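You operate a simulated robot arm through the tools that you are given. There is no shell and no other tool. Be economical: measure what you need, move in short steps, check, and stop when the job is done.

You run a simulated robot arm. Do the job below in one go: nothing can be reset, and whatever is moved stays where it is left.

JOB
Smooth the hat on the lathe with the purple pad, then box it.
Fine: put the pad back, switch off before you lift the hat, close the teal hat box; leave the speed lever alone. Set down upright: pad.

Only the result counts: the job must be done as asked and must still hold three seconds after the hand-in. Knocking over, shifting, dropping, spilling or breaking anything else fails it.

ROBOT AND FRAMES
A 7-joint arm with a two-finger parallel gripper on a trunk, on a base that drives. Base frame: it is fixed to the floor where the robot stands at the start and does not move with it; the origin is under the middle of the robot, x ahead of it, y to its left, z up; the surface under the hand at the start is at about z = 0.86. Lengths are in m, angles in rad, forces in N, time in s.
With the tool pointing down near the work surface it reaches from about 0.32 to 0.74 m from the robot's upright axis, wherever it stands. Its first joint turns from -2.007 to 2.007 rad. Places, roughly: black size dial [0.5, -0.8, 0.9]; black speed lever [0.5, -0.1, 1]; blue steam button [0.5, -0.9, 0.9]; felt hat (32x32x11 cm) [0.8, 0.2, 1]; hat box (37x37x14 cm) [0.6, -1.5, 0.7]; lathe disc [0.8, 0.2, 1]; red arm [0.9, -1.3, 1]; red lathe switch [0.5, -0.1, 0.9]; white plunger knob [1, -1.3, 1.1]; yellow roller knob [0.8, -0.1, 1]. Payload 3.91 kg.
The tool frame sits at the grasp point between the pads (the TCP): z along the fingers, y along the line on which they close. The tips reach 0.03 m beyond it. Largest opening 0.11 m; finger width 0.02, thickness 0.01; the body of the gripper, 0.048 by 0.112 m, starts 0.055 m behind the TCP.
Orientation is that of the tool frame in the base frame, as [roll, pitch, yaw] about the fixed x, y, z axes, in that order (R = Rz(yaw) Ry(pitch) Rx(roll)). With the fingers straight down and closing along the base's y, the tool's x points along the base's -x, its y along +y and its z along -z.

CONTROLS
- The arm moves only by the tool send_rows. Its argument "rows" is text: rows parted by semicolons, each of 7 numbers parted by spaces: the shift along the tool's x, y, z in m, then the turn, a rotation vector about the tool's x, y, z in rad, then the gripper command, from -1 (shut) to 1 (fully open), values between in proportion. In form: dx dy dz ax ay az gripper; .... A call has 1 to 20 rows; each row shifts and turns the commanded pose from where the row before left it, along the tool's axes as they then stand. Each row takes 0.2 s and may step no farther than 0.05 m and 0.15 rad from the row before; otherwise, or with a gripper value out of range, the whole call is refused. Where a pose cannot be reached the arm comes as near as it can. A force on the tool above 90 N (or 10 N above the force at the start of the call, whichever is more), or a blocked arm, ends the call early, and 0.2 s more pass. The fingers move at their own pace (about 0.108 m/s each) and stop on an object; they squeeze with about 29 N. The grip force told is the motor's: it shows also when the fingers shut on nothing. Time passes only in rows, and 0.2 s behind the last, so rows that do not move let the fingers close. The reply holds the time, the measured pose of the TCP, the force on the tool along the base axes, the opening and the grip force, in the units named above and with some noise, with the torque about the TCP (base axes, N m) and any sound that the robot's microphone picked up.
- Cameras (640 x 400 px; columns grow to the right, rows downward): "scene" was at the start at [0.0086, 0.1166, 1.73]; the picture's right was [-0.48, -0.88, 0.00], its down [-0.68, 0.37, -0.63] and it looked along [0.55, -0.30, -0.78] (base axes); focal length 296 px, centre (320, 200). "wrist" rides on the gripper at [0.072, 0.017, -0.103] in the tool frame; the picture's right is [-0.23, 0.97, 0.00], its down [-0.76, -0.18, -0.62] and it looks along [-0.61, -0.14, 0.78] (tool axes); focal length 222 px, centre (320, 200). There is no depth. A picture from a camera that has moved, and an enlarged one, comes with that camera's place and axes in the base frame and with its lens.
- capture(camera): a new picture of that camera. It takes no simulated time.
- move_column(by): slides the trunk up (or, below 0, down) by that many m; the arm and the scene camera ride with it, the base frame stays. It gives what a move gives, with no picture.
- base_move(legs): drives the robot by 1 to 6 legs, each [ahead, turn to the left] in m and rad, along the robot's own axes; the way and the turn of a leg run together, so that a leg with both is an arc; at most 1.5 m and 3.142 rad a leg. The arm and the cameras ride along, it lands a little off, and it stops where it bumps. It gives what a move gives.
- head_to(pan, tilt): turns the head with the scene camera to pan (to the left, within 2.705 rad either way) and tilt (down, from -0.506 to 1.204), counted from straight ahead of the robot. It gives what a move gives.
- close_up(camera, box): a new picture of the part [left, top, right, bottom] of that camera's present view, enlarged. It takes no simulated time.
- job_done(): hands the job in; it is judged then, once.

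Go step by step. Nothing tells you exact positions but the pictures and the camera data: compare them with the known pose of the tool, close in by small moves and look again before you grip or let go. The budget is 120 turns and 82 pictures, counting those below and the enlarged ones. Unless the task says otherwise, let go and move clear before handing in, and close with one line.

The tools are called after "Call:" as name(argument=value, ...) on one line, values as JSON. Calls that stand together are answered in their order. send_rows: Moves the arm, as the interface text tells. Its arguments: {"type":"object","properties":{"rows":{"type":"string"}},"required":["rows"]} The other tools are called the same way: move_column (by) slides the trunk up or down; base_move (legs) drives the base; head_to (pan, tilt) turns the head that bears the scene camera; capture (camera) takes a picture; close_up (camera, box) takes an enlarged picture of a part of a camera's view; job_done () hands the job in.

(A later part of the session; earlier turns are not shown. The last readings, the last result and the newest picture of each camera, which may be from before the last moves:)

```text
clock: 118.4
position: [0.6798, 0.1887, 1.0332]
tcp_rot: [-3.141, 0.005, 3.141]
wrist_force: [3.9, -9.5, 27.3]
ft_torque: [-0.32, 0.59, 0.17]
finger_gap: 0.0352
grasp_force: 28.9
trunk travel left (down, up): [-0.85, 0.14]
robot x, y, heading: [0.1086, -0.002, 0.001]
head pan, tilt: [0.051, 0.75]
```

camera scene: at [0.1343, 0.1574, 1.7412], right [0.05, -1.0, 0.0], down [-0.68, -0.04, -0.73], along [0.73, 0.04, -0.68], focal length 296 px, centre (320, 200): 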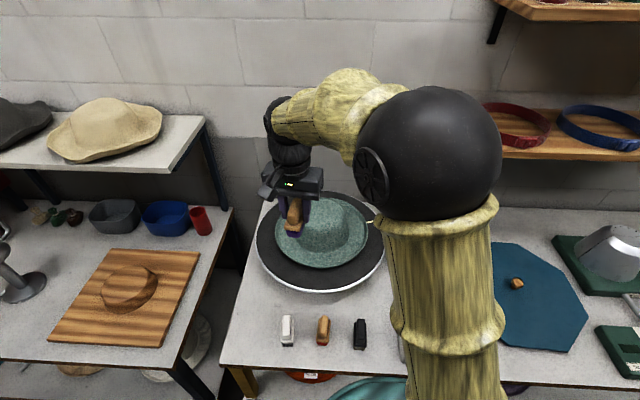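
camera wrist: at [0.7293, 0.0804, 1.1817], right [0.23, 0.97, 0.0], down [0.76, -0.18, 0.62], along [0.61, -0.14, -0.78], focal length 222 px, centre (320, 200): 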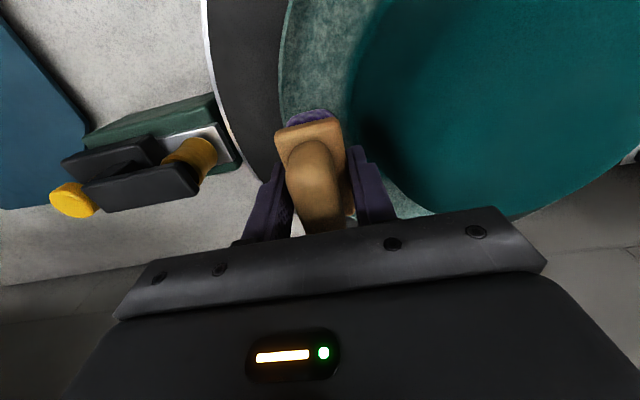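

Call:
send_rows(rows="0 0 -0.003 0 0 0 -1;0 0 0 0 0 0 -1;0 0 0 0 0 0 -1;0 0 0 0 0 0 -1;0 0 0.001 0 0 0 -1;0 0 0 0 0 0 -1")

Call:
send_rows(rows="0 0 0 0 0 0 -1;0 0 0 0 0 0 -1;0 0 0 0 0 0 -1")

Call:
send_rows(rows="0 0 0 0 0 0 -1;0 0 0 0 0 0 -1")

Call:
send_rows(rows="0 0 0 0 0 0 -1;0 0 0 0 0 0 -1")

```text
clock: 119.8
position: [0.6795, 0.1903, 1.0312]
tcp_rot: [3.141, -0.001, 3.139]
wrist_force: [-0.4, -8.5, 7.6]
ft_torque: [-0.23, 0.23, 0.19]
finger_gap: 0.0354
grasp_force: 28.8
trunk travel left (down, up): [-0.85, 0.14]
robot x, y, heading: [0.1068, -0.0009, 0.002]
head pan, tilt: [0.051, 0.75]
```

```text
clock: 120.6
position: [0.6793, 0.1907, 1.0329]
tcp_rot: [-3.141, 0.0, 3.14]
wrist_force: [-0.1, -7.1, 6.7]
ft_torque: [-0.18, 0.24, 0.23]
finger_gap: 0.0352
grasp_force: 29.8
trunk travel left (down, up): [-0.85, 0.14]
robot x, y, heading: [0.1093, -0.0012, -0.004]
head pan, tilt: [0.051, 0.75]
```

```text
clock: 121.2
position: [0.68, 0.1908, 1.0328]
tcp_rot: [3.141, -0.001, 3.139]
wrist_force: [0.7, -6.8, 6.9]
ft_torque: [-0.21, 0.21, 0.26]
finger_gap: 0.0351
grasp_force: 28.6
trunk travel left (down, up): [-0.85, 0.14]
robot x, y, heading: [0.1106, -0.0006, -0.005]
head pan, tilt: [0.051, 0.75]
```

```text
clock: 121.8
position: [0.6791, 0.19, 1.0327]
tcp_rot: [-3.141, 0.0, 3.14]
wrist_force: [0.0, -7.0, 5.9]
ft_torque: [-0.18, 0.19, 0.23]
finger_gap: 0.0352
grasp_force: 28.7
trunk travel left (down, up): [-0.85, 0.14]
robot x, y, heading: [0.11, -0.003, -0.004]
head pan, tilt: [0.051, 0.75]
```

Drag is still near the stall limit (7 N). Raising half a millimetre at a time until it drops.

Call:
send_rows(rows="0 0 -0.0005 0 0 0 -1;0 0 0 0 0 0 -1;0 0 0 0 0 0 -1")

Call:
send_rows(rows="0 0 0 0 0 0 -1;0 0 0 0 0 0 -1;0 0 0 0 0 0 -1")

Call:
send_rows(rows="0 0 0 0 0 0 -1;0 0 0 0 0 0 -1;0 0 0 0 0 0 -1")

Call:
send_rows(rows="0 0 0 0 0 0 -1;0 0 0 0 0 0 -1;0 0 0 0 0 0 -1")

Call:
close_up(camera="wrist", box=[220, 60, 460, 230])

```text
clock: 122.6
position: [0.6804, 0.1899, 1.0328]
tcp_rot: [3.142, -0.001, 3.14]
wrist_force: [-0.3, -4.0, 2.5]
ft_torque: [-0.15, 0.11, 0.1]
finger_gap: 0.0352
grasp_force: 28.8
trunk travel left (down, up): [-0.85, 0.14]
robot x, y, heading: [0.1083, 0.002, 0.002]
head pan, tilt: [0.051, 0.75]
```

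```text
clock: 123.4
position: [0.6791, 0.1909, 1.0307]
tcp_rot: [-3.14, -0.001, 3.139]
wrist_force: [-0.3, -1.1, 2.6]
ft_torque: [-0.03, 0.11, 0.01]
finger_gap: 0.0353
grasp_force: 29.7
trunk travel left (down, up): [-0.85, 0.14]
robot x, y, heading: [0.1111, 0.0, 0.003]
head pan, tilt: [0.051, 0.75]
```

```text
clock: 124.2
position: [0.6786, 0.1908, 1.0321]
tcp_rot: [-3.141, 0.001, 3.14]
wrist_force: [0.2, -1.3, 2.2]
ft_torque: [0.03, 0.09, 0.03]
finger_gap: 0.0351
grasp_force: 28.8
trunk travel left (down, up): [-0.85, 0.14]
robot x, y, heading: [0.113, -0.0023, -0.001]
head pan, tilt: [0.051, 0.75]
```

```text
clock: 125.0
position: [0.6798, 0.1905, 1.0334]
tcp_rot: [3.141, 0.001, 3.141]
wrist_force: [-1.0, -1.4, 1.6]
ft_torque: [-0.01, 0.09, 0.07]
finger_gap: 0.0353
grasp_force: 28.7
trunk travel left (down, up): [-0.85, 0.14]
robot x, y, heading: [0.1133, -0.0014, -0.0]
head pan, tilt: [0.051, 0.75]
```

```text
2.35 times, centred on (340, 145) of wrist
camera zoom: at [0.6089, 0.2086, 1.1355], right [0.23, 0.97, 0.0], down [0.76, -0.18, 0.62], along [0.61, -0.14, -0.78], focal length 523 px, centre (273, 329)
```

zoom: 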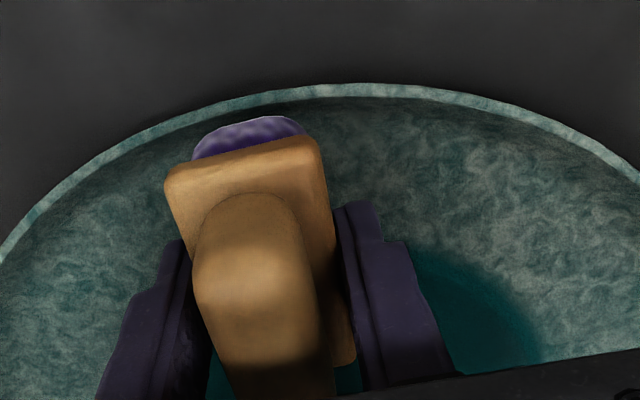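

Now it runs steadily in light contact (≈3.5 N). I'll add 0.4 mm and hold for a while.

Call:
send_rows(rows="0 0 0.0004 0 0 0 -1;0 0 0 0 0 0 -1;0 0 0 0 0 0 -1")

Call:
send_rows(rows="0 0 0 0 0 0 -1;0 0 0 0 0 0 -1;0 0 0 0 0 0 -1;0 0 0 0 0 0 -1;0 0 0 0 0 0 -1;0 0 0 0 0 0 -1;0 0 0 0 0 0 -1;0 0 0 0 0 0 -1")

Call:
send_rows(rows="0 0 0 0 0 0 -1;0 0 0 0 0 0 -1;0 0 0 0 0 0 -1;0 0 0 0 0 0 -1;0 0 0 0 0 0 -1;0 0 0 0 0 0 -1;0 0 0 0 0 0 -1;0 0 0 0 0 0 -1")

Call:
close_up(camera="wrist", box=[220, 60, 460, 230])

```text
clock: 125.8
position: [0.6798, 0.1887, 1.0313]
tcp_rot: [-3.141, 0.001, 3.14]
wrist_force: [0.0, -1.9, 4.7]
ft_torque: [-0.02, 0.16, 0.04]
finger_gap: 0.0352
grasp_force: 29.2
trunk travel left (down, up): [-0.85, 0.14]
robot x, y, heading: [0.1132, -0.0025, -0.001]
head pan, tilt: [0.051, 0.75]
```

```text
clock: 127.6
position: [0.678, 0.1893, 1.0331]
tcp_rot: [-3.141, 0.0, 3.14]
wrist_force: [-0.9, -3.2, 6.7]
ft_torque: [-0.02, 0.19, 0.03]
finger_gap: 0.0354
grasp_force: 28.7
trunk travel left (down, up): [-0.85, 0.14]
robot x, y, heading: [0.1082, 0.003, 0.001]
head pan, tilt: [0.051, 0.75]
```

```text
clock: 129.4
position: [0.6797, 0.1909, 1.0333]
tcp_rot: [-3.141, -0.001, 3.139]
wrist_force: [-0.4, -3.2, 6.3]
ft_torque: [-0.07, 0.18, 0.08]
finger_gap: 0.0354
grasp_force: 29.5
trunk travel left (down, up): [-0.85, 0.14]
robot x, y, heading: [0.1102, 0.0003, -0.001]
head pan, tilt: [0.051, 0.75]
```

```text
2.35 times, centred on (340, 145) of wrist
camera zoom: at [0.6084, 0.208, 1.1354], right [0.23, 0.97, 0.0], down [0.76, -0.18, 0.62], along [0.61, -0.14, -0.78], focal length 523 px, centre (273, 329)
```

zoom: 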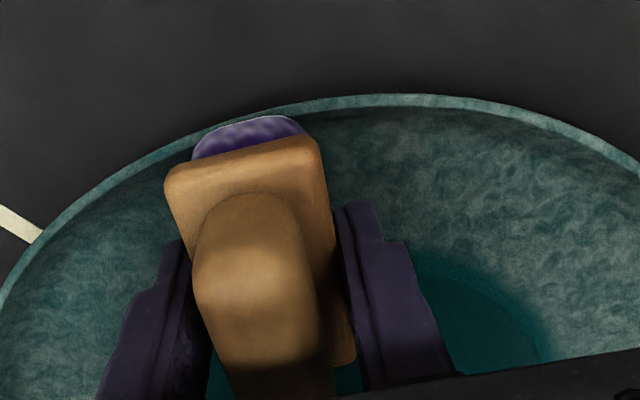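

The brim is visibly darkening and running steadily at about 7 N. Holding for 8 s more.

Call:
send_rows(rows="0 0 0 0 0 0 -1;0 0 0 0 0 0 -1;0 0 0 0 0 0 -1;0 0 0 0 0 0 -1;0 0 0 0 0 0 -1;0 0 0 0 0 0 -1;0 0 0 0 0 0 -1;0 0 0 0 0 0 -1;0 0 0 0 0 0 -1;0 0 0 0 0 0 -1;0 0 0 0 0 0 -1;0 0 0 0 0 0 -1;0 0 0 0 0 0 -1;0 0 0 0 0 0 -1;0 0 0 0 0 0 -1")

Call:
send_rows(rows="0 0 0 0 0 0 -1;0 0 0 0 0 0 -1;0 0 0 0 0 0 -1;0 0 0 0 0 0 -1;0 0 0 0 0 0 -1;0 0 0 0 0 0 -1;0 0 0 0 0 0 -1;0 0 0 0 0 0 -1;0 0 0 0 0 0 -1;0 0 0 0 0 0 -1;0 0 0 0 0 0 -1;0 0 0 0 0 0 -1;0 0 0 0 0 0 -1;0 0 0 0 0 0 -1;0 0 0 0 0 0 -1")

Call:
capture(camera="wrist")

```text
clock: 132.6
position: [0.68, 0.1907, 1.0334]
tcp_rot: [3.141, 0.0, 3.14]
wrist_force: [0.4, -3.3, 6.1]
ft_torque: [-0.02, 0.16, 0.08]
finger_gap: 0.0354
grasp_force: 28.8
trunk travel left (down, up): [-0.85, 0.14]
robot x, y, heading: [0.1085, -0.004, -0.005]
head pan, tilt: [0.051, 0.75]
```

```text
clock: 135.8
position: [0.679, 0.1904, 1.0316]
tcp_rot: [-3.141, 0.0, 3.139]
wrist_force: [0.2, -1.9, 5.6]
ft_torque: [-0.08, 0.18, 0.02]
finger_gap: 0.0352
grasp_force: 29.1
trunk travel left (down, up): [-0.85, 0.14]
robot x, y, heading: [0.1086, -0.0012, 0.0]
head pan, tilt: [0.051, 0.75]
```

```text
27 pictures are left
camera wrist: at [0.6087, 0.2081, 1.1354], right [0.23, 0.97, 0.0], down [0.76, -0.18, 0.62], along [0.61, -0.14, -0.78], focal length 222 px, centre (320, 200)
```

wrist: 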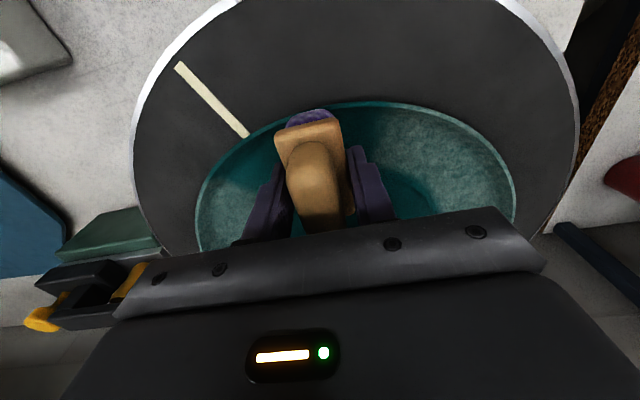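

Part of the brim is now smooth and the rest still fuzzy. Continuing 7 s more.

Call:
send_rows(rows="0 0 0 0 0 0 -1;0 0 0 0 0 0 -1;0 0 0 0 0 0 -1;0 0 0 0 0 0 -1;0 0 0 0 0 0 -1;0 0 0 0 0 0 -1;0 0 0 0 0 0 -1;0 0 0 0 0 0 -1;0 0 0 0 0 0 -1;0 0 0 0 0 0 -1;0 0 0 0 0 0 -1;0 0 0 0 0 0 -1;0 0 0 0 0 0 -1;0 0 0 0 0 0 -1;0 0 0 0 0 0 -1;0 0 0 0 0 0 -1;0 0 0 0 0 0 -1")

Call:
send_rows(rows="0 0 0 0 0 0 -1;0 0 0 0 0 0 -1;0 0 0 0 0 0 -1;0 0 0 0 0 0 -1;0 0 0 0 0 0 -1;0 0 0 0 0 0 -1;0 0 0 0 0 0 -1;0 0 0 0 0 0 -1;0 0 0 0 0 0 -1;0 0 0 0 0 0 -1;0 0 0 0 0 0 -1;0 0 0 0 0 0 -1;0 0 0 0 0 0 -1;0 0 0 0 0 0 -1;0 0 0 0 0 0 -1;0 0 0 0 0 0 -1;0 0 0 0 0 0 -1")

Call:
capture(camera="wrist")

```text
clock: 139.4
position: [0.6798, 0.1892, 1.0327]
tcp_rot: [3.142, 0.001, 3.141]
wrist_force: [0.0, -2.9, 6.5]
ft_torque: [-0.06, 0.12, 0.08]
finger_gap: 0.0354
grasp_force: 28.8
trunk travel left (down, up): [-0.85, 0.14]
robot x, y, heading: [0.1049, -0.0014, 0.001]
head pan, tilt: [0.051, 0.75]
```

```text
clock: 143.0
position: [0.6788, 0.1897, 1.033]
tcp_rot: [-3.14, 0.001, 3.14]
wrist_force: [-0.2, -2.9, 5.2]
ft_torque: [-0.05, 0.18, 0.04]
finger_gap: 0.0353
grasp_force: 28.5
trunk travel left (down, up): [-0.85, 0.14]
robot x, y, heading: [0.1075, 0.0047, 0.004]
head pan, tilt: [0.051, 0.75]
```

```text
26 pictures are left
camera wrist: at [0.6086, 0.2081, 1.1354], right [0.23, 0.97, 0.0], down [0.76, -0.18, 0.62], along [0.61, -0.14, -0.78], focal length 222 px, centre (320, 200)
```

wrist: 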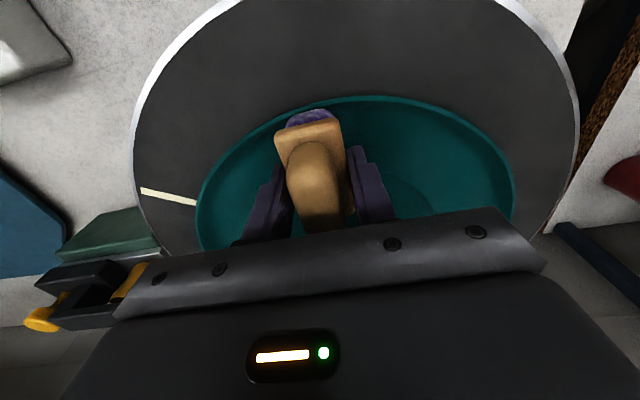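

The visible brim is now smooth. I'll lift clear and check the whole hat.

Call:
send_rows(rows="0 0 -0.02 0 0 0 -1;0 0 -0.05 0 0 0 -1;0 0 -0.05 0 0 0 -1;0.045 0.02 0 0 0 0 -1;0.045 0.03 0 0 0 0 -1;0.02 0.045 0 0 0 0 -1;0.02 0.045 0 0 0 0 -1;0 0 0 0 0 0 -1")

Call:
close_up(camera="scene", box=[245, 150, 445, 310])

```text
refused: row 5 steps farther than a row can; nothing moved
```

```text
2.50 times, centred on (345, 230) of scene
camera zoom: at [0.1337, 0.1557, 1.7413], right [0.05, -1.0, 0.0], down [-0.68, -0.03, -0.73], along [0.73, 0.04, -0.68], focal length 741 px, centre (258, 125)
```

zoom: 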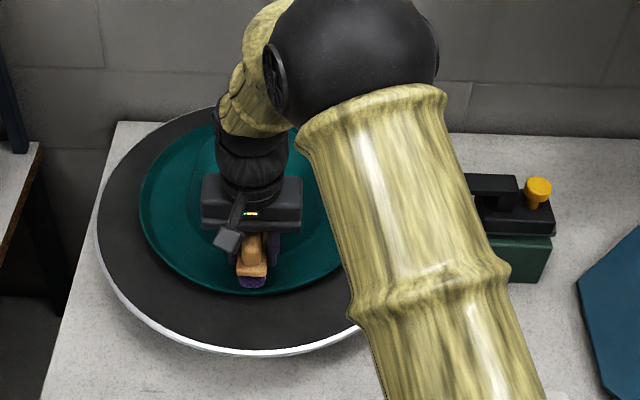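

The whole hat looks smooth. Now back to the pad's place at [0.490, 0.381], with the original yaw.

Call:
send_rows(rows="0 0 -0.02 0 0 0 -1;0 0 -0.05 0 0 0 -1;0 0 -0.05 0 0 0 -1;0.0317 0.0318 0 0 0 0 -1;0.0317 0.0318 0 0 0 0 -1;0.0317 0.0318 0 0 0 0 -1;0.0317 0.0318 0 0 0 0 -1;0.0317 0.0318 0 0 0 0 -1;0.0317 0.0318 0 0 0 0 -1;0 0 0.04 0 0 0.08 -1;0 0 0.045 0 0 0.078 -1;0 0 0.045 0 0 0 -1;0 0 0.035 0 0 0 -1;0 0 0 0 0 0 -1")

Call:
close_up(camera="scene", box=[200, 150, 420, 350])

Call:
close_up(camera="wrist", box=[180, 50, 440, 230])

```text
clock: 146.0
position: [0.4909, 0.3816, 0.9867]
tcp_rot: [-3.14, 0.001, 2.982]
wrist_force: [-0.1, -0.5, -1.0]
ft_torque: [-0.01, 0.0, -0.03]
finger_gap: 0.0352
grasp_force: 28.8
trunk travel left (down, up): [-0.85, 0.14]
robot x, y, heading: [0.1078, -0.0013, 0.002]
head pan, tilt: [0.051, 0.75]
```

```text
2.00 times, centred on (310, 250) of scene
camera zoom: at [0.1342, 0.1561, 1.7413], right [0.05, -1.0, 0.0], down [-0.68, -0.03, -0.73], along [0.73, 0.04, -0.68], focal length 593 px, centre (340, 100)
```

zoom: 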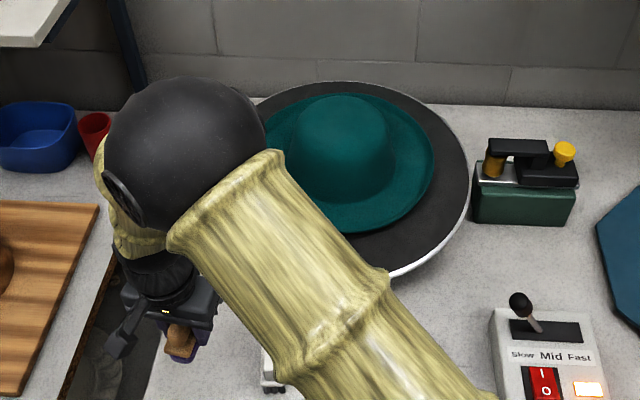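

```text
2.22 times, centred on (310, 140) of wrist
camera zoom: at [0.4234, 0.4098, 1.0898], right [0.38, 0.93, 0.0], down [0.72, -0.3, 0.62], along [0.58, -0.24, -0.78], focal length 494 px, centre (342, 333)
```

zoom: 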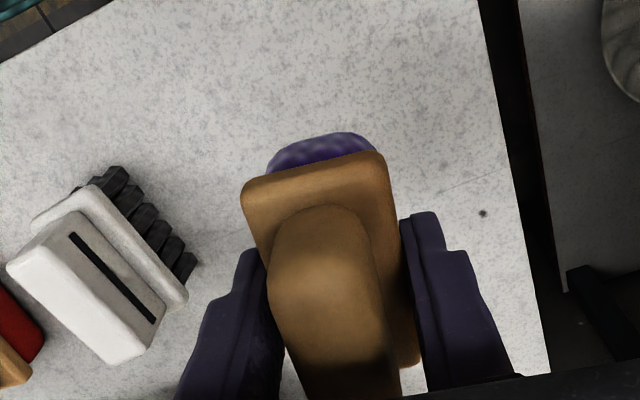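

The hat is smooth all over and the pad is over its spot. Lowering to the bench gently.

Call:
send_rows(rows="0 0 0.04 0 0 0 -1;0 0 0.02 0 0 0 -1;0 0 0.005 0 0 0 -1;0 0 0.003 0 0 0 -1;0 0 0 0 0 0 -1")

Call:
send_rows(rows="0 0 0.003 0 0 0 -1;0 0 0.001 0 0 0 -1;0 0 0 0 0 0 -1")

Call:
send_rows(rows="0 0 0.002 0 0 0 -1;0 0 0.001 0 0 0 -1;0 0 0 0 0 0 -1")

```text
clock: 147.2
position: [0.4892, 0.3809, 0.9196]
tcp_rot: [-3.141, 0.0, 2.982]
wrist_force: [0.1, 0.0, -0.6]
ft_torque: [0.05, -0.01, -0.02]
finger_gap: 0.0353
grasp_force: 29.1
trunk travel left (down, up): [-0.85, 0.14]
robot x, y, heading: [0.108, -0.0036, -0.002]
head pan, tilt: [0.051, 0.75]
```

```text
clock: 148.0
position: [0.4903, 0.3819, 0.9158]
tcp_rot: [3.141, 0.0, 2.982]
wrist_force: [1.3, 0.0, -1.3]
ft_torque: [0.04, 0.01, -0.03]
finger_gap: 0.0354
grasp_force: 28.8
trunk travel left (down, up): [-0.85, 0.14]
robot x, y, heading: [0.1072, -0.0017, 0.001]
head pan, tilt: [0.051, 0.75]
```

```text
clock: 148.8
position: [0.4896, 0.3807, 0.9106]
tcp_rot: [-3.141, 0.0, 2.981]
wrist_force: [0.3, 0.6, -0.3]
ft_torque: [-0.01, 0.0, 0.01]
finger_gap: 0.0352
grasp_force: 29.2
trunk travel left (down, up): [-0.85, 0.14]
robot x, y, heading: [0.1094, 0.0013, -0.004]
head pan, tilt: [0.051, 0.75]
```

Call:
send_rows(rows="0 0 0.003 0 0 0 -1;0 0 0.002 0 0 0 -1;0 0 0 0 0 0 -1")

Call:
send_rows(rows="0 0 0.003 0 0 0 -1;0 0 0.001 0 0 0 -1;0 0 0 0 0 0 -1")

Call:
send_rows(rows="0 0 0.002 0 0 0 -1;0 0 0.001 0 0 0 -1;0 0 0 0 0 0 -1")

```text
clock: 149.6
position: [0.4897, 0.3814, 0.9076]
tcp_rot: [3.141, 0.001, 2.981]
wrist_force: [0.2, -0.1, -1.9]
ft_torque: [-0.03, 0.0, 0.0]
finger_gap: 0.0354
grasp_force: 29.1
trunk travel left (down, up): [-0.85, 0.14]
robot x, y, heading: [0.1075, 0.0032, -0.005]
head pan, tilt: [0.051, 0.75]
```

```text
clock: 150.4
position: [0.4901, 0.3807, 0.9055]
tcp_rot: [3.139, 0.004, 2.979]
wrist_force: [-0.1, -1.5, 21.2]
ft_torque: [-0.1, -0.63, -0.06]
finger_gap: 0.0354
grasp_force: 29.2
trunk travel left (down, up): [-0.85, 0.14]
robot x, y, heading: [0.1077, -0.0003, 0.003]
head pan, tilt: [0.051, 0.75]
```

```text
clock: 151.2
position: [0.4895, 0.3821, 0.9041]
tcp_rot: [3.135, 0.004, 2.98]
wrist_force: [0.1, -0.2, 48.7]
ft_torque: [-0.22, 0.03, 0.0]
finger_gap: 0.035
grasp_force: 28.6
trunk travel left (down, up): [-0.85, 0.14]
robot x, y, heading: [0.106, -0.0038, -0.001]
head pan, tilt: [0.051, 0.75]
```

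It's seated flat on the bench. Releasing and rising.

Call:
send_rows(rows="0 0 -0.002 0 0 0 -1;0 0 0 0 0 0 -0.2;0 0 0 0 0 0 0;0 0 0 0 0 0 0.05;0 0 0 0 0 0 0.05;0 0 -0.02 0 0 0 0.05;0 0 -0.04 0 0 0 0.05;0 0 -0.045 0 0 0 0.05;0 0 -0.045 0 0 0 0.05;0 0 0 0 0 0 0.05")

Call:
capture(camera="wrist")

```text
clock: 153.4
position: [0.4901, 0.3817, 1.0529]
tcp_rot: [-3.139, -0.001, 2.981]
wrist_force: [-0.2, 0.1, -0.1]
ft_torque: [-0.01, 0.03, -0.01]
finger_gap: 0.0579
grasp_force: 0.1
trunk travel left (down, up): [-0.85, 0.14]
robot x, y, heading: [0.1072, 0.0035, 0.001]
head pan, tilt: [0.051, 0.75]
```

```text
22 pictures are left
camera wrist: at [0.4232, 0.4118, 1.1551], right [0.38, 0.93, 0.0], down [0.72, -0.3, 0.62], along [0.58, -0.24, -0.78], focal length 222 px, centre (320, 200)
```

wrist: 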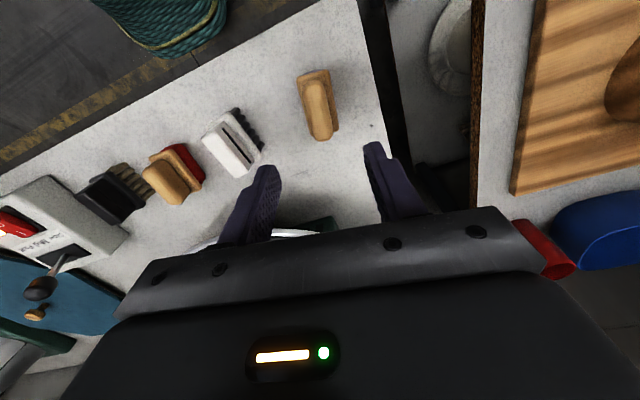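

The pad stands upright in its spot. Next is switching off: shut fingers above the "O" end at [0.455, -0.099].

Call:
send_rows(rows="0 0 -0.03 0 0 -0.08 0;0 0 0 0 0 -0.08 -1;0.0035 -0.0481 0 0 0 0 -1;0.0035 -0.0481 0 0 0 0 -1;0.0035 -0.0481 0 0 0 0 -1;0.0035 -0.0481 0 0 0 0 -1;0.0035 -0.0481 0 0 0 0 -1;0.0035 -0.0481 0 0 0 0 -1;0.0035 -0.0481 0 0 0 0 -1;0.0035 -0.0481 0 0 0 0 -1;0.0035 -0.0481 0 0 0 0 -1;0.0035 -0.0481 0 0 0 0 -1;0 0 0.04 0 0 0 -1;0 0 0.04 0 0 0 -1;0 0 0.02 0 0 0 -1;0 0 0 0 0 0 -1")

Call:
close_up(camera="wrist", box=[200, 60, 440, 210])

```text
clock: 156.8
position: [0.4532, -0.1007, 0.9815]
tcp_rot: [3.141, 0.0, -3.141]
wrist_force: [0.1, -0.3, 0.0]
ft_torque: [-0.02, -0.01, 0.0]
finger_gap: 0.0003
grasp_force: 29.2
trunk travel left (down, up): [-0.85, 0.14]
robot x, y, heading: [0.1106, -0.0025, 0.002]
head pan, tilt: [0.051, 0.75]
```

```text
2.67 times, centred on (320, 135) of wrist
camera zoom: at [0.383, -0.0816, 1.0848], right [0.23, 0.97, 0.0], down [0.76, -0.18, 0.62], along [0.61, -0.14, -0.78], focal length 592 px, centre (320, 373)
```

zoom: 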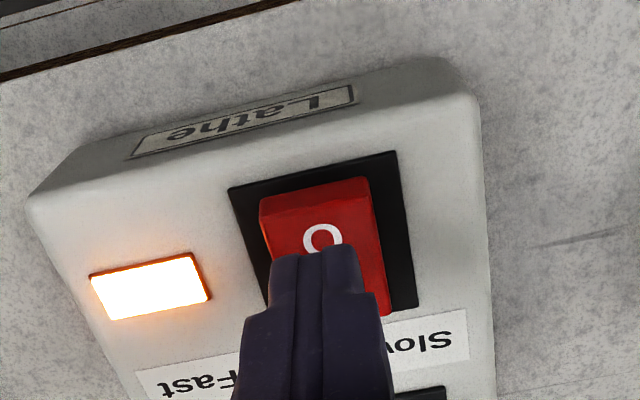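

The tips will land on the "O". Pressing down in small steps.

Call:
send_rows(rows="0 0 0.012 0 0 0 -1;0 0 0.006 0 0 0 -1;0 0 0.004 0 0 0 -1;0 0 0.004 0 0 0 -1;0 0 0.004 0 0 0 -1;0 0 0 0 0 0 -1")

Call:
close_up(camera="wrist", box=[200, 60, 440, 210])

```text
clock: 158.2
position: [0.4514, -0.1, 0.9584]
tcp_rot: [-3.139, 0.012, 3.139]
wrist_force: [-8.8, 1.6, 64.6]
ft_torque: [0.08, -0.39, -0.12]
finger_gap: 0.0
grasp_force: 28.9
trunk travel left (down, up): [-0.85, 0.14]
robot x, y, heading: [0.109, 0.0006, 0.001]
head pan, tilt: [0.051, 0.75]
stopped in row 6: the force on the tool passed its limit at 93 N (the readings are from after the stop); the commanded pose is now the measured one
```

```text
2.67 times, centred on (320, 135) of wrist
camera zoom: at [0.3808, -0.0809, 1.0593], right [0.23, 0.97, 0.0], down [0.76, -0.18, 0.63], along [0.61, -0.15, -0.78], focal length 592 px, centre (320, 373)
```

zoom: 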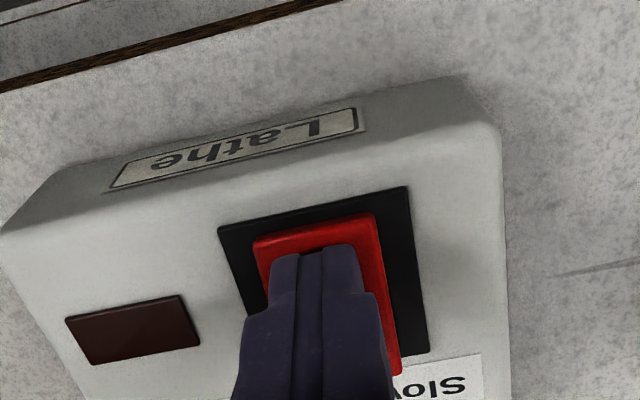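

The lamp is dark, so the lathe is off. Next is lifting the hat by its near brim edge: I'll raise the arm, back the base up 10 cm, turn the gripper so the fingers close up-and-down and tilt it forward, then look at the brim from the side.

Call:
send_rows(rows="0 0 -0.04 0 0 0 -1;0 0 -0.045 0 0 0 -1;0 0 -0.045 0 0 0 -1;0 0.04 -0.02 0 0 0.14 -1;0 0.04 -0.02 0 0 0.14 -1;0 0 -0.02 0 0 0.143 -1;0 0 -0.02 0 0 0.143 -1;0 0 0 0 0 0.143 -1;0 0 0 0 0 0.143 -1;0 0 0 0 0 0.143 0;0 0 0 0 0 0.143 0;0 0 0 0 0 0.143 0;0 0 0 0 0 0.143 0;0 0 0 0 0 0.143 0;0 0 0 0 0 0 0")

Call:
base_move(legs=[[-0.1, 0]])

```text
clock: 161.4
position: [0.4602, -0.0194, 1.1638]
tcp_rot: [3.136, 0.002, 1.572]
wrist_force: [0.2, 0.9, -0.3]
ft_torque: [0.03, 0.01, -0.01]
finger_gap: 0.0551
grasp_force: 0.1
trunk travel left (down, up): [-0.85, 0.14]
robot x, y, heading: [0.1083, 0.0001, 0.002]
head pan, tilt: [0.051, 0.75]
```

```text
clock: 162.7
position: [0.36, -0.0215, 1.1633]
tcp_rot: [3.135, 0.0, 1.573]
wrist_force: [-0.6, 0.4, -0.8]
ft_torque: [0.02, -0.02, -0.02]
finger_gap: 0.0546
grasp_force: 0.0
trunk travel left (down, up): [-0.85, 0.14]
robot x, y, heading: [0.0087, 0.0025, 0.002]
head pan, tilt: [0.051, 0.75]
```

Call:
send_rows(rows="0.035 0.0283 0.005 0 0 0 0;0.035 0.0283 0.005 0 0 0 0;0.035 0.0283 0.005 0 0 0 0;0.035 0.0283 0.005 0 0 0 0;0.035 0.0283 0.005 0 0 0 0;0.035 0.0283 0.005 0 0 0 0;0 0 0 -0.141 0 0 0;0 0 0 -0.141 0 0 0;0 0 0 -0.141 0 0 0;0 0 0 -0.141 0 0 0;0 0 0 -0.141 0 0 0;0 0 0 -0.141 0 0 0;0 0 0 -0.141 0 0 0;0 0 0 -0.141 0 0 0;0 0 0 0 0 0 0")

Call:
capture(camera="wrist")

```text
clock: 165.9
position: [0.5301, 0.1911, 1.1338]
tcp_rot: [2.008, 0.002, 1.574]
wrist_force: [-1.0, 0.5, -0.1]
ft_torque: [-0.03, 0.04, -0.01]
finger_gap: 0.055
grasp_force: 0.0
trunk travel left (down, up): [-0.85, 0.14]
robot x, y, heading: [0.0078, -0.0044, 0.004]
head pan, tilt: [0.051, 0.75]
```

```text
19 pictures are left
camera wrist: at [0.445, 0.2632, 1.1926], right [0.41, -0.22, 0.88], down [-0.64, -0.76, 0.1], along [0.65, -0.61, -0.46], focal length 222 px, centre (320, 200)
```

wrist: 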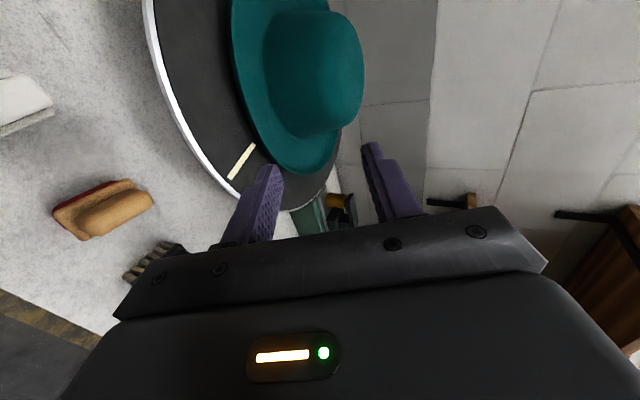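

Seen from the side, the brim's upturned rim is about 3 cm above the disc (rim z ≈ 0.988, disc ≈ 0.955). I'll move to a spot behind the rim, on the slope line of the brim, with the fingers 3.4 cm open.

Call:
send_rows(rows="0 -0.0266 0.0297 0 0 0 -0.38;0 -0.0266 0.0297 0 0 0 -0.38;0 -0.0266 0.0297 0 0 0 -0.38;0 0 0 0 0 0 -0.38")

Call:
capture(camera="wrist")

Call:
close_up(camera="scene", box=[230, 110, 430, 270])

```text
clock: 166.9
position: [0.5784, 0.189, 1.0246]
tcp_rot: [2.004, 0.004, 1.574]
wrist_force: [0.8, -0.4, 0.2]
ft_torque: [0.0, 0.02, -0.01]
finger_gap: 0.0342
grasp_force: 0.1
trunk travel left (down, up): [-0.85, 0.14]
robot x, y, heading: [0.01, -0.0022, -0.001]
head pan, tilt: [0.051, 0.75]
```

```text
18 pictures are left
camera wrist: at [0.4927, 0.2626, 1.0832], right [0.41, -0.22, 0.88], down [-0.64, -0.76, 0.1], along [0.65, -0.61, -0.46], focal length 222 px, centre (320, 200)
```

wrist: 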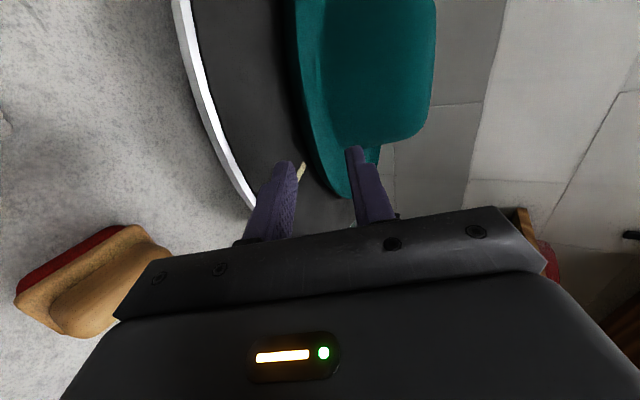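

```text
2.50 times, centred on (330, 190) of scene
camera zoom: at [0.0334, 0.1564, 1.7413], right [0.05, -1.0, 0.0], down [-0.68, -0.03, -0.73], along [0.73, 0.04, -0.68], focal length 741 px, centre (295, 225)
```

zoom: 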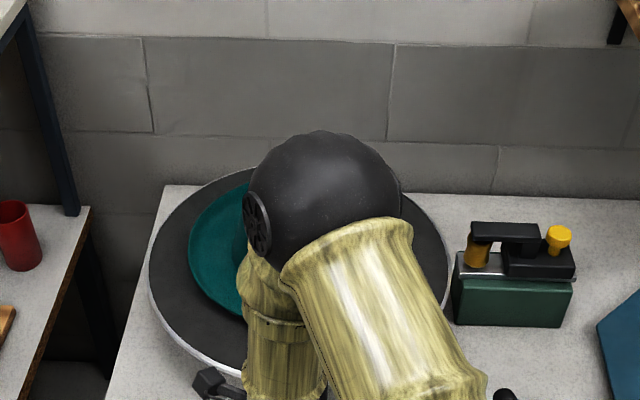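

The rim sits about 1 cm below the tool's axis, between the fingers' lines. I'll lower 3 mm, narrow slightly and advance 4 cm, then look again.

Call:
send_rows(rows="0 -0.003 0.012 0 0 0 -0.48;0 0 0.014 0 0 0 -0.48;0 0 0.014 0 0 0 -0.48;0 0 0 0 0 0 -0.48")

Call:
close_up(camera="wrist", box=[220, 60, 440, 220])

```text
clock: 167.9
position: [0.6123, 0.191, 1.0054]
tcp_rot: [2.006, 0.003, 1.571]
wrist_force: [0.1, -0.6, -0.3]
ft_torque: [0.01, -0.01, 0.01]
finger_gap: 0.0283
grasp_force: 0.2
trunk travel left (down, up): [-0.85, 0.14]
robot x, y, heading: [0.0111, -0.0024, 0.004]
head pan, tilt: [0.051, 0.75]
```

```text
2.50 times, centred on (330, 140) of wrist
camera zoom: at [0.5285, 0.2636, 1.0631], right [0.41, -0.22, 0.88], down [-0.64, -0.76, 0.1], along [0.65, -0.61, -0.46], focal length 555 px, centre (295, 350)
```

zoom: 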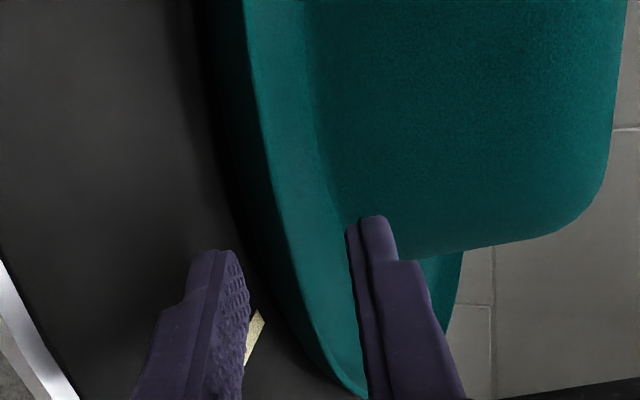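

The rim passes cleanly between the two fingers. Advancing 2 cm more.

Call:
send_rows(rows="0 0 0.008 0 0 0 -0.48;0 0 0.007 0 0 0 -0.48;0 0 0.005 0 0 0 -0.48;0 0 0 0 0 0 -0.48")

Call:
close_up(camera="wrist", box=[220, 60, 440, 220])

```text
clock: 168.9
position: [0.6299, 0.1906, 0.9971]
tcp_rot: [2.006, 0.002, 1.575]
wrist_force: [-10.4, 0.0, 5.4]
ft_torque: [0.01, 0.14, 0.03]
finger_gap: 0.0281
grasp_force: 0.1
trunk travel left (down, up): [-0.85, 0.14]
robot x, y, heading: [0.0122, 0.0008, -0.002]
head pan, tilt: [0.051, 0.75]
```

```text
2.50 times, centred on (330, 140) of wrist
camera zoom: at [0.5439, 0.2636, 1.0554], right [0.41, -0.22, 0.88], down [-0.64, -0.76, 0.1], along [0.65, -0.61, -0.46], focal length 555 px, centre (295, 350)
```

zoom: 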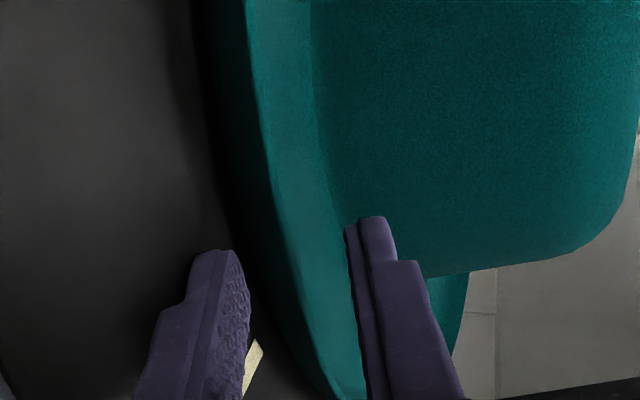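

A light axial touch shows the tips have met the brim. Closing the fingers.

Call:
send_rows(rows="0 0 -0.001 0 0 0 -0.6;0 0 0 0 0 0 -0.8;0 0 0 0 0 0 -1;0 0 0 0 0 0 -1;0 0 0 0 0 0 -1")

Call:
close_up(camera="wrist", box=[220, 60, 440, 220])

```text
clock: 170.1
position: [0.6269, 0.191, 0.9979]
tcp_rot: [2.007, 0.003, 1.575]
wrist_force: [-28.8, 0.8, -3.4]
ft_torque: [0.02, 0.56, 0.11]
finger_gap: 0.0109
grasp_force: 29.1
trunk travel left (down, up): [-0.85, 0.14]
robot x, y, heading: [0.0082, -0.0005, 0.002]
head pan, tilt: [0.051, 0.75]
```

```text
2.50 times, centred on (330, 140) of wrist
camera zoom: at [0.5412, 0.2638, 1.0559], right [0.41, -0.22, 0.88], down [-0.64, -0.76, 0.1], along [0.65, -0.61, -0.46], focal length 555 px, centre (295, 350)
```

zoom: 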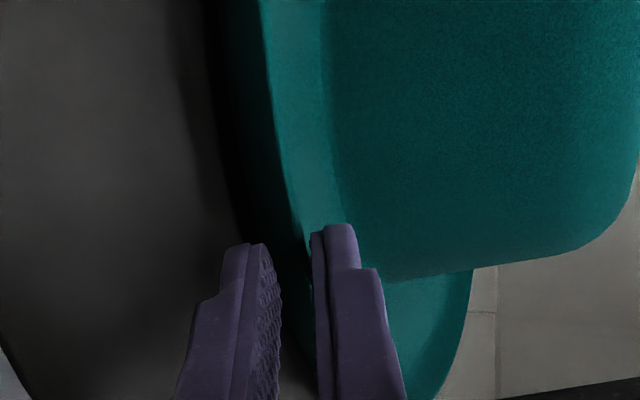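

The brim is gripped (1.1 cm between pads). Lifting straight up slowly.

Call:
send_rows(rows="0 0.0045 -0.0021 0 0 0 -1;0 0.009 -0.0042 0 0 0 -1;0 0.009 -0.0042 0 0 0 -1;0 0.018 -0.0085 0 0 0 -1;0 0 0 0 0 0 -1")

Call:
capture(camera="wrist")

```text
clock: 171.3
position: [0.6311, 0.1902, 1.0431]
tcp_rot: [2.005, 0.002, 1.571]
wrist_force: [0.1, -0.8, -0.1]
ft_torque: [-0.03, 0.0, 0.03]
finger_gap: 0.0
grasp_force: 29.0
trunk travel left (down, up): [-0.85, 0.14]
robot x, y, heading: [0.012, -0.0018, 0.002]
head pan, tilt: [0.051, 0.75]
```

```text
13 pictures are left
camera wrist: at [0.5462, 0.2632, 1.1014], right [0.41, -0.22, 0.88], down [-0.64, -0.76, 0.1], along [0.65, -0.61, -0.45], focal length 222 px, centre (320, 200)
```

wrist: 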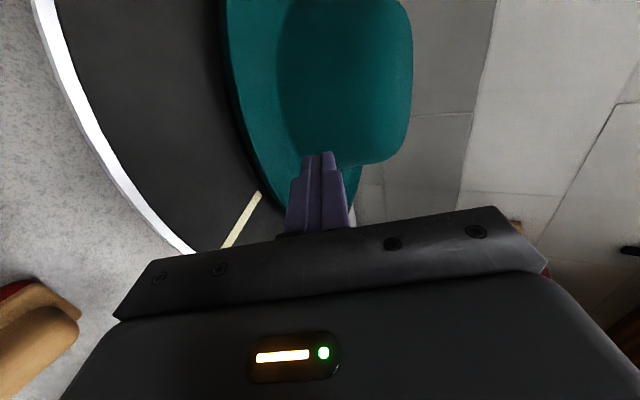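

The brim slipped out: its lip is much steeper (about 60°) than I assumed, so the fingers had hardly anything between them. I'll steepen the tool to 30° from vertical, in line with the lip, and look again.

Call:
send_rows(rows="0 -0.006 -0.0127 0 0 0 -1;0 0 0 0.122 0 0 -0.4;0 0 0 0.122 0 0 -0.4;0 0 0 0.122 0 0 -0.4;0 0 0 0.122 0 0 -0.4;0 0 0 0.122 0 0 -0.4;0 0 0 0 0 0 -0.4")

Call:
close_up(camera="wrist", box=[200, 60, 440, 230])

```text
clock: 172.9
position: [0.6162, 0.1902, 1.0413]
tcp_rot: [2.616, 0.002, 1.574]
wrist_force: [0.1, 0.2, 0.3]
ft_torque: [-0.03, 0.02, 0.02]
finger_gap: 0.0331
grasp_force: 0.0
trunk travel left (down, up): [-0.85, 0.14]
robot x, y, heading: [0.0074, -0.0036, 0.004]
head pan, tilt: [0.051, 0.75]
```

```text
2.35 times, centred on (320, 145) of wrist
camera zoom: at [0.5805, 0.2632, 1.139], right [0.84, -0.22, 0.49], down [-0.46, -0.76, 0.45], along [0.27, -0.61, -0.75], focal length 523 px, centre (320, 329)
```

zoom: 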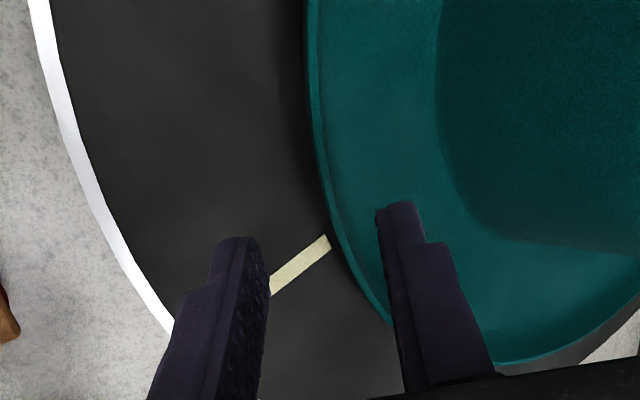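

The lip runs midway between the fingers now. Advancing along the tool axis, the last part in small steps.

Call:
send_rows(rows="0 0.001 0.02 0 0 0 -0.4;0 0 0.02 0 0 0 -0.4;0 0 0.006 0 0 0 -0.4;0 0 0 0 0 0 -0.4")

Call:
send_rows(rows="0 0 0.003 0 0 0 -0.4;0 0 0.002 0 0 0 -0.4;0 0 0 0 0 0 -0.4")

Call:
send_rows(rows="0 0 0.003 0 0 0 -0.4;0 0 0 0 0 0 -0.4")

```text
clock: 173.9
position: [0.6391, 0.1903, 1.0019]
tcp_rot: [2.616, 0.002, 1.571]
wrist_force: [0.5, 0.3, 0.9]
ft_torque: [0.0, -0.04, 0.02]
finger_gap: 0.0329
grasp_force: 0.0
trunk travel left (down, up): [-0.85, 0.14]
robot x, y, heading: [0.0105, 0.0018, 0.0]
head pan, tilt: [0.051, 0.75]
```

```text
clock: 174.7
position: [0.6414, 0.1897, 0.9991]
tcp_rot: [2.614, 0.004, 1.574]
wrist_force: [-6.8, 0.2, 13.9]
ft_torque: [0.05, 0.35, -0.01]
finger_gap: 0.0325
grasp_force: 0.0
trunk travel left (down, up): [-0.85, 0.14]
robot x, y, heading: [0.0103, -0.0043, -0.001]
head pan, tilt: [0.051, 0.75]
```

```text
clock: 175.3
position: [0.6413, 0.1905, 0.999]
tcp_rot: [2.611, 0.001, 1.574]
wrist_force: [-13.7, 0.4, 31.2]
ft_torque: [0.03, 0.81, 0.02]
finger_gap: 0.0315
grasp_force: 0.1
trunk travel left (down, up): [-0.85, 0.14]
robot x, y, heading: [0.0122, 0.0014, -0.004]
head pan, tilt: [0.051, 0.75]
```

The outer fingertip touches the disc, so this is as deep as it goes. I'll back off 2 mm and close.

Call:
send_rows(rows="0 0 -0.004 0 0 0 -0.4;0 0 0 0 0 0 -0.7;0 0 0 0 0 0 -1;0 0 0 0 0 0 -1;0 0 0 0 0 0 -1")

Call:
close_up(camera="wrist", box=[200, 60, 440, 230])

```text
clock: 176.5
position: [0.6413, 0.1894, 0.9993]
tcp_rot: [2.615, 0.001, 1.573]
wrist_force: [1.0, 0.8, 12.7]
ft_torque: [0.03, 0.03, -0.05]
finger_gap: 0.0177
grasp_force: 29.0
trunk travel left (down, up): [-0.85, 0.14]
robot x, y, heading: [0.0087, -0.0011, 0.003]
head pan, tilt: [0.051, 0.75]
```

```text
2.35 times, centred on (320, 145) of wrist
camera zoom: at [0.6052, 0.2633, 1.0966], right [0.84, -0.22, 0.49], down [-0.46, -0.76, 0.45], along [0.27, -0.61, -0.75], focal length 523 px, centre (320, 329)
```

zoom: 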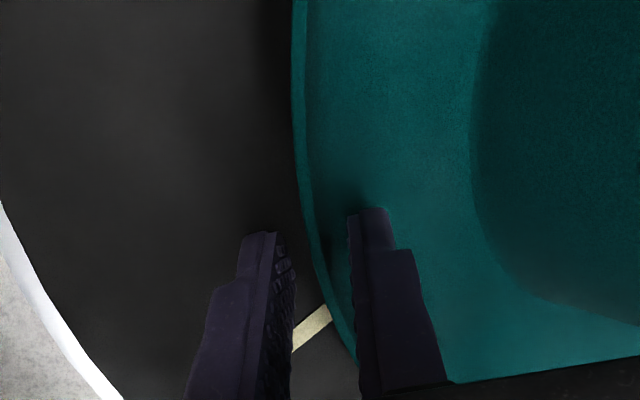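

It holds something with a 1.8 cm gap and almost no side force. I'll try a slow 1.5 cm lift and watch the gap.

Call:
send_rows(rows="0 0.0025 -0.0043 0 0 0 -1;0 0.0025 -0.0043 0 0 0 -1;0 0 0 0 0 0 -1")

Call:
send_rows(rows="0 0.0025 -0.0043 0 0 0 -1;0 0.0025 -0.0043 0 0 0 -1;0 0 0 0 0 0 -1")

```text
clock: 177.3
position: [0.6427, 0.1902, 1.0064]
tcp_rot: [2.617, 0.002, 1.572]
wrist_force: [-0.7, 0.3, -2.0]
ft_torque: [0.0, 0.25, -0.02]
finger_gap: 0.0111
grasp_force: 28.7
trunk travel left (down, up): [-0.85, 0.14]
robot x, y, heading: [0.0107, -0.0012, 0.002]
head pan, tilt: [0.051, 0.75]
```

```text
clock: 178.1
position: [0.6408, 0.1895, 1.0181]
tcp_rot: [2.618, 0.003, 1.573]
wrist_force: [-0.6, -0.5, -2.2]
ft_torque: [0.01, 0.22, 0.0]
finger_gap: 0.0115
grasp_force: 29.2
trunk travel left (down, up): [-0.85, 0.14]
robot x, y, heading: [0.0108, -0.0032, 0.001]
head pan, tilt: [0.051, 0.75]
```

It's holding: gap steady at 1.1 cm and the torque shows the hat's weight. Lifting further.

Call:
send_rows(rows="0 0.01 -0.0173 0 0 0 -1;0 0.01 -0.0173 0 0 0 -1;0 0.01 -0.0173 0 0 0 -1;0 0.01 -0.0173 0 0 0 -1;0 0.01 -0.0173 0 0 0 -1;0 0 0 0 0 0 -1")

Call:
capture(camera="wrist")

```text
clock: 179.5
position: [0.6407, 0.19, 1.1197]
tcp_rot: [2.619, 0.004, 1.572]
wrist_force: [-0.4, 1.4, -1.3]
ft_torque: [-0.01, 0.22, 0.0]
finger_gap: 0.0112
grasp_force: 28.9
trunk travel left (down, up): [-0.85, 0.14]
robot x, y, heading: [0.0067, -0.0013, -0.002]
head pan, tilt: [0.051, 0.75]
```

```text
10 pictures are left
camera wrist: at [0.6055, 0.2646, 1.2162], right [0.84, -0.22, 0.49], down [-0.46, -0.76, 0.45], along [0.27, -0.61, -0.75], focal length 222 px, centre (320, 200)
```

wrist: 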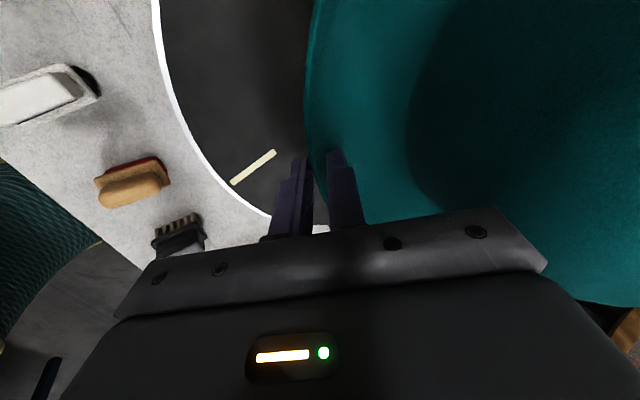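

The hat hangs securely from the brim. I'll raise it to about 1.32 and draw it in close to the robot before driving.

Call:
send_rows(rows="0 0.02 -0.0346 0 0 0 -1;0 0.02 -0.0346 0 0 0 -1;0 0.02 -0.0346 0 0 0 -1;0 0.02 -0.0346 0 0 0 -1;0 0.02 -0.0346 0 0 0 -1;-0.0317 -0.0274 -0.0158 0 0 0 -1;-0.0317 -0.0274 -0.0158 0 0 0 -1;-0.0317 -0.0274 -0.0158 0 0 0 -1;-0.0317 -0.0274 -0.0158 0 0 0 -1;-0.0317 -0.0274 -0.0158 0 0 0 -1;-0.0317 -0.0274 -0.0158 0 0 0 -1;0 0 0 0 0 0 -1")

Call:
base_move(legs=[[-0.25, 0], [0, -1.571], [1.45, 0], [0, 1.571]])

Call:
head_to(pan=0.0, tilt=0.75)

Call:
capture(camera="scene")

```text
clock: 182.1
position: [0.4529, 0.0056, 1.3191]
tcp_rot: [2.618, 0.007, 1.575]
wrist_force: [-0.1, 1.6, -1.1]
ft_torque: [-0.1, 0.2, -0.05]
finger_gap: 0.0112
grasp_force: 28.8
trunk travel left (down, up): [-0.85, 0.14]
robot x, y, heading: [0.0075, -0.0004, 0.001]
head pan, tilt: [0.051, 0.75]
```

```text
clock: 203.4
position: [0.2075, -1.4591, 1.3196]
tcp_rot: [2.617, 0.003, 1.592]
wrist_force: [0.0, 0.3, -1.5]
ft_torque: [-0.03, 0.19, -0.03]
finger_gap: 0.011
grasp_force: 29.0
trunk travel left (down, up): [-0.85, 0.14]
robot x, y, heading: [-0.236, -1.467, 0.019]
head pan, tilt: [0.051, 0.75]
```

```text
clock: 204.0
position: [0.2078, -1.4606, 1.3179]
tcp_rot: [2.619, 0.001, 1.591]
wrist_force: [-0.4, -0.3, -1.4]
ft_torque: [-0.01, 0.2, 0.03]
finger_gap: 0.0114
grasp_force: 28.3
trunk travel left (down, up): [-0.85, 0.14]
robot x, y, heading: [-0.2383, -1.4684, 0.02]
head pan, tilt: [0.0, 0.75]
```

```text
9 pictures are left
camera scene: at [-0.2129, -1.3151, 1.7412], right [0.02, -1.0, 0.0], down [-0.68, -0.01, -0.73], along [0.73, 0.01, -0.68], focal length 296 px, centre (320, 200)
```

scene: 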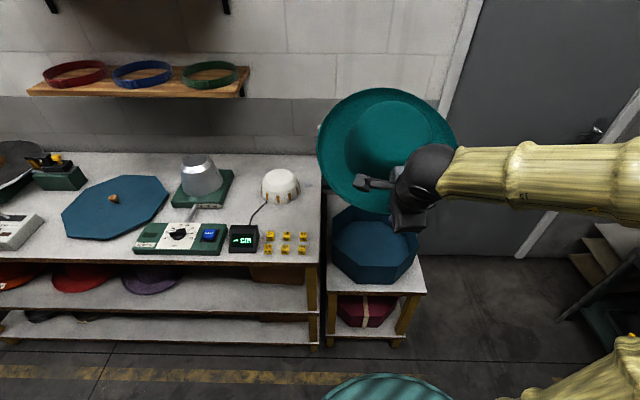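

The hat is held but its far side is tipped up about 27°. The box stands open on the small table at right; I'll enlarge it to locate it precisely.

Call:
close_up(camera="scene", box=[300, 180, 460, 310])

```text
3.08 times, centred on (380, 245) of scene
camera zoom: at [-0.2129, -1.3151, 1.7412], right [0.02, -1.0, 0.0], down [-0.68, -0.01, -0.73], along [0.73, 0.01, -0.68], focal length 912 px, centre (135, 62)
```

zoom: 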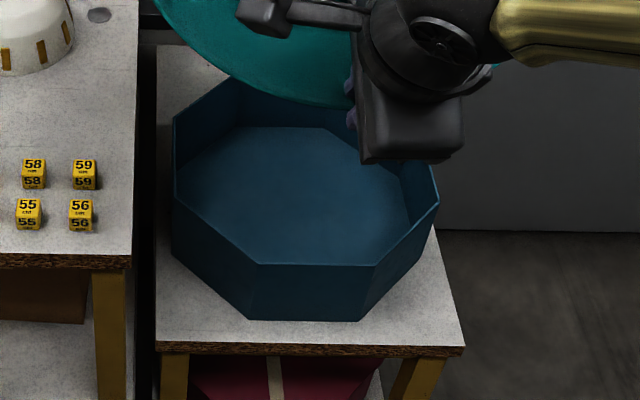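

Box centre comes out at about [0.68, -1.546], rim z ≈ 0.715, floor ≈ 0.58. I'll tip the hat so its far side is lower (it can rest on the box floor first), then shift the arm forward and to the right while still high.

Call:
send_rows(rows="0 0 0 -0.1417 0 0 -1;0 0 0 -0.1417 0 0 -1;0 0 0 -0.1417 0 0 -1;0 0 0 -0.1417 0 0 -1;0 0 0 -0.1417 0 0 -1;0 0 0 -0.1417 0 0 -1;-0.0287 0.0065 0.0327 0 0 0 -1;-0.0287 0.0065 0.0327 0 0 0 -1;-0.0287 0.0065 0.0327 0 0 0 -1;0 0 0 0 0 0 -1")

Call:
base_move(legs=[[0.21, -0.02]])

Call:
move_column(by=-0.35)

```text
clock: 206.2
position: [0.3743, -1.5409, 1.3639]
tcp_rot: [1.766, 0.006, 1.594]
wrist_force: [-1.4, 0.1, -1.0]
ft_torque: [-0.01, 0.1, 0.0]
finger_gap: 0.0111
grasp_force: 29.1
out of reach, approached as far as the arm can: row 3, 4, 5, 6
trunk travel left (down, up): [-0.85, 0.14]
robot x, y, heading: [-0.2331, -1.4687, 0.018]
head pan, tilt: [0.0, 0.75]
```

```text
clock: 208.0
position: [0.5857, -1.5524, 1.3624]
tcp_rot: [1.768, 0.001, 1.574]
wrist_force: [0.8, -0.3, -1.5]
ft_torque: [0.02, 0.14, -0.01]
finger_gap: 0.0111
grasp_force: 29.4
trunk travel left (down, up): [-0.85, 0.14]
robot x, y, heading: [-0.0215, -1.469, 0.002]
head pan, tilt: [0.0, 0.75]
```

```text
clock: 211.5
position: [0.586, -1.5522, 1.0134]
tcp_rot: [1.767, 0.001, 1.572]
wrist_force: [0.5, -0.3, -1.1]
ft_torque: [0.02, 0.1, -0.01]
finger_gap: 0.0113
grasp_force: 29.5
trunk travel left (down, up): [-0.5, 0.49]
robot x, y, heading: [-0.0248, -1.4638, -0.007]
head pan, tilt: [0.0, 0.75]
```

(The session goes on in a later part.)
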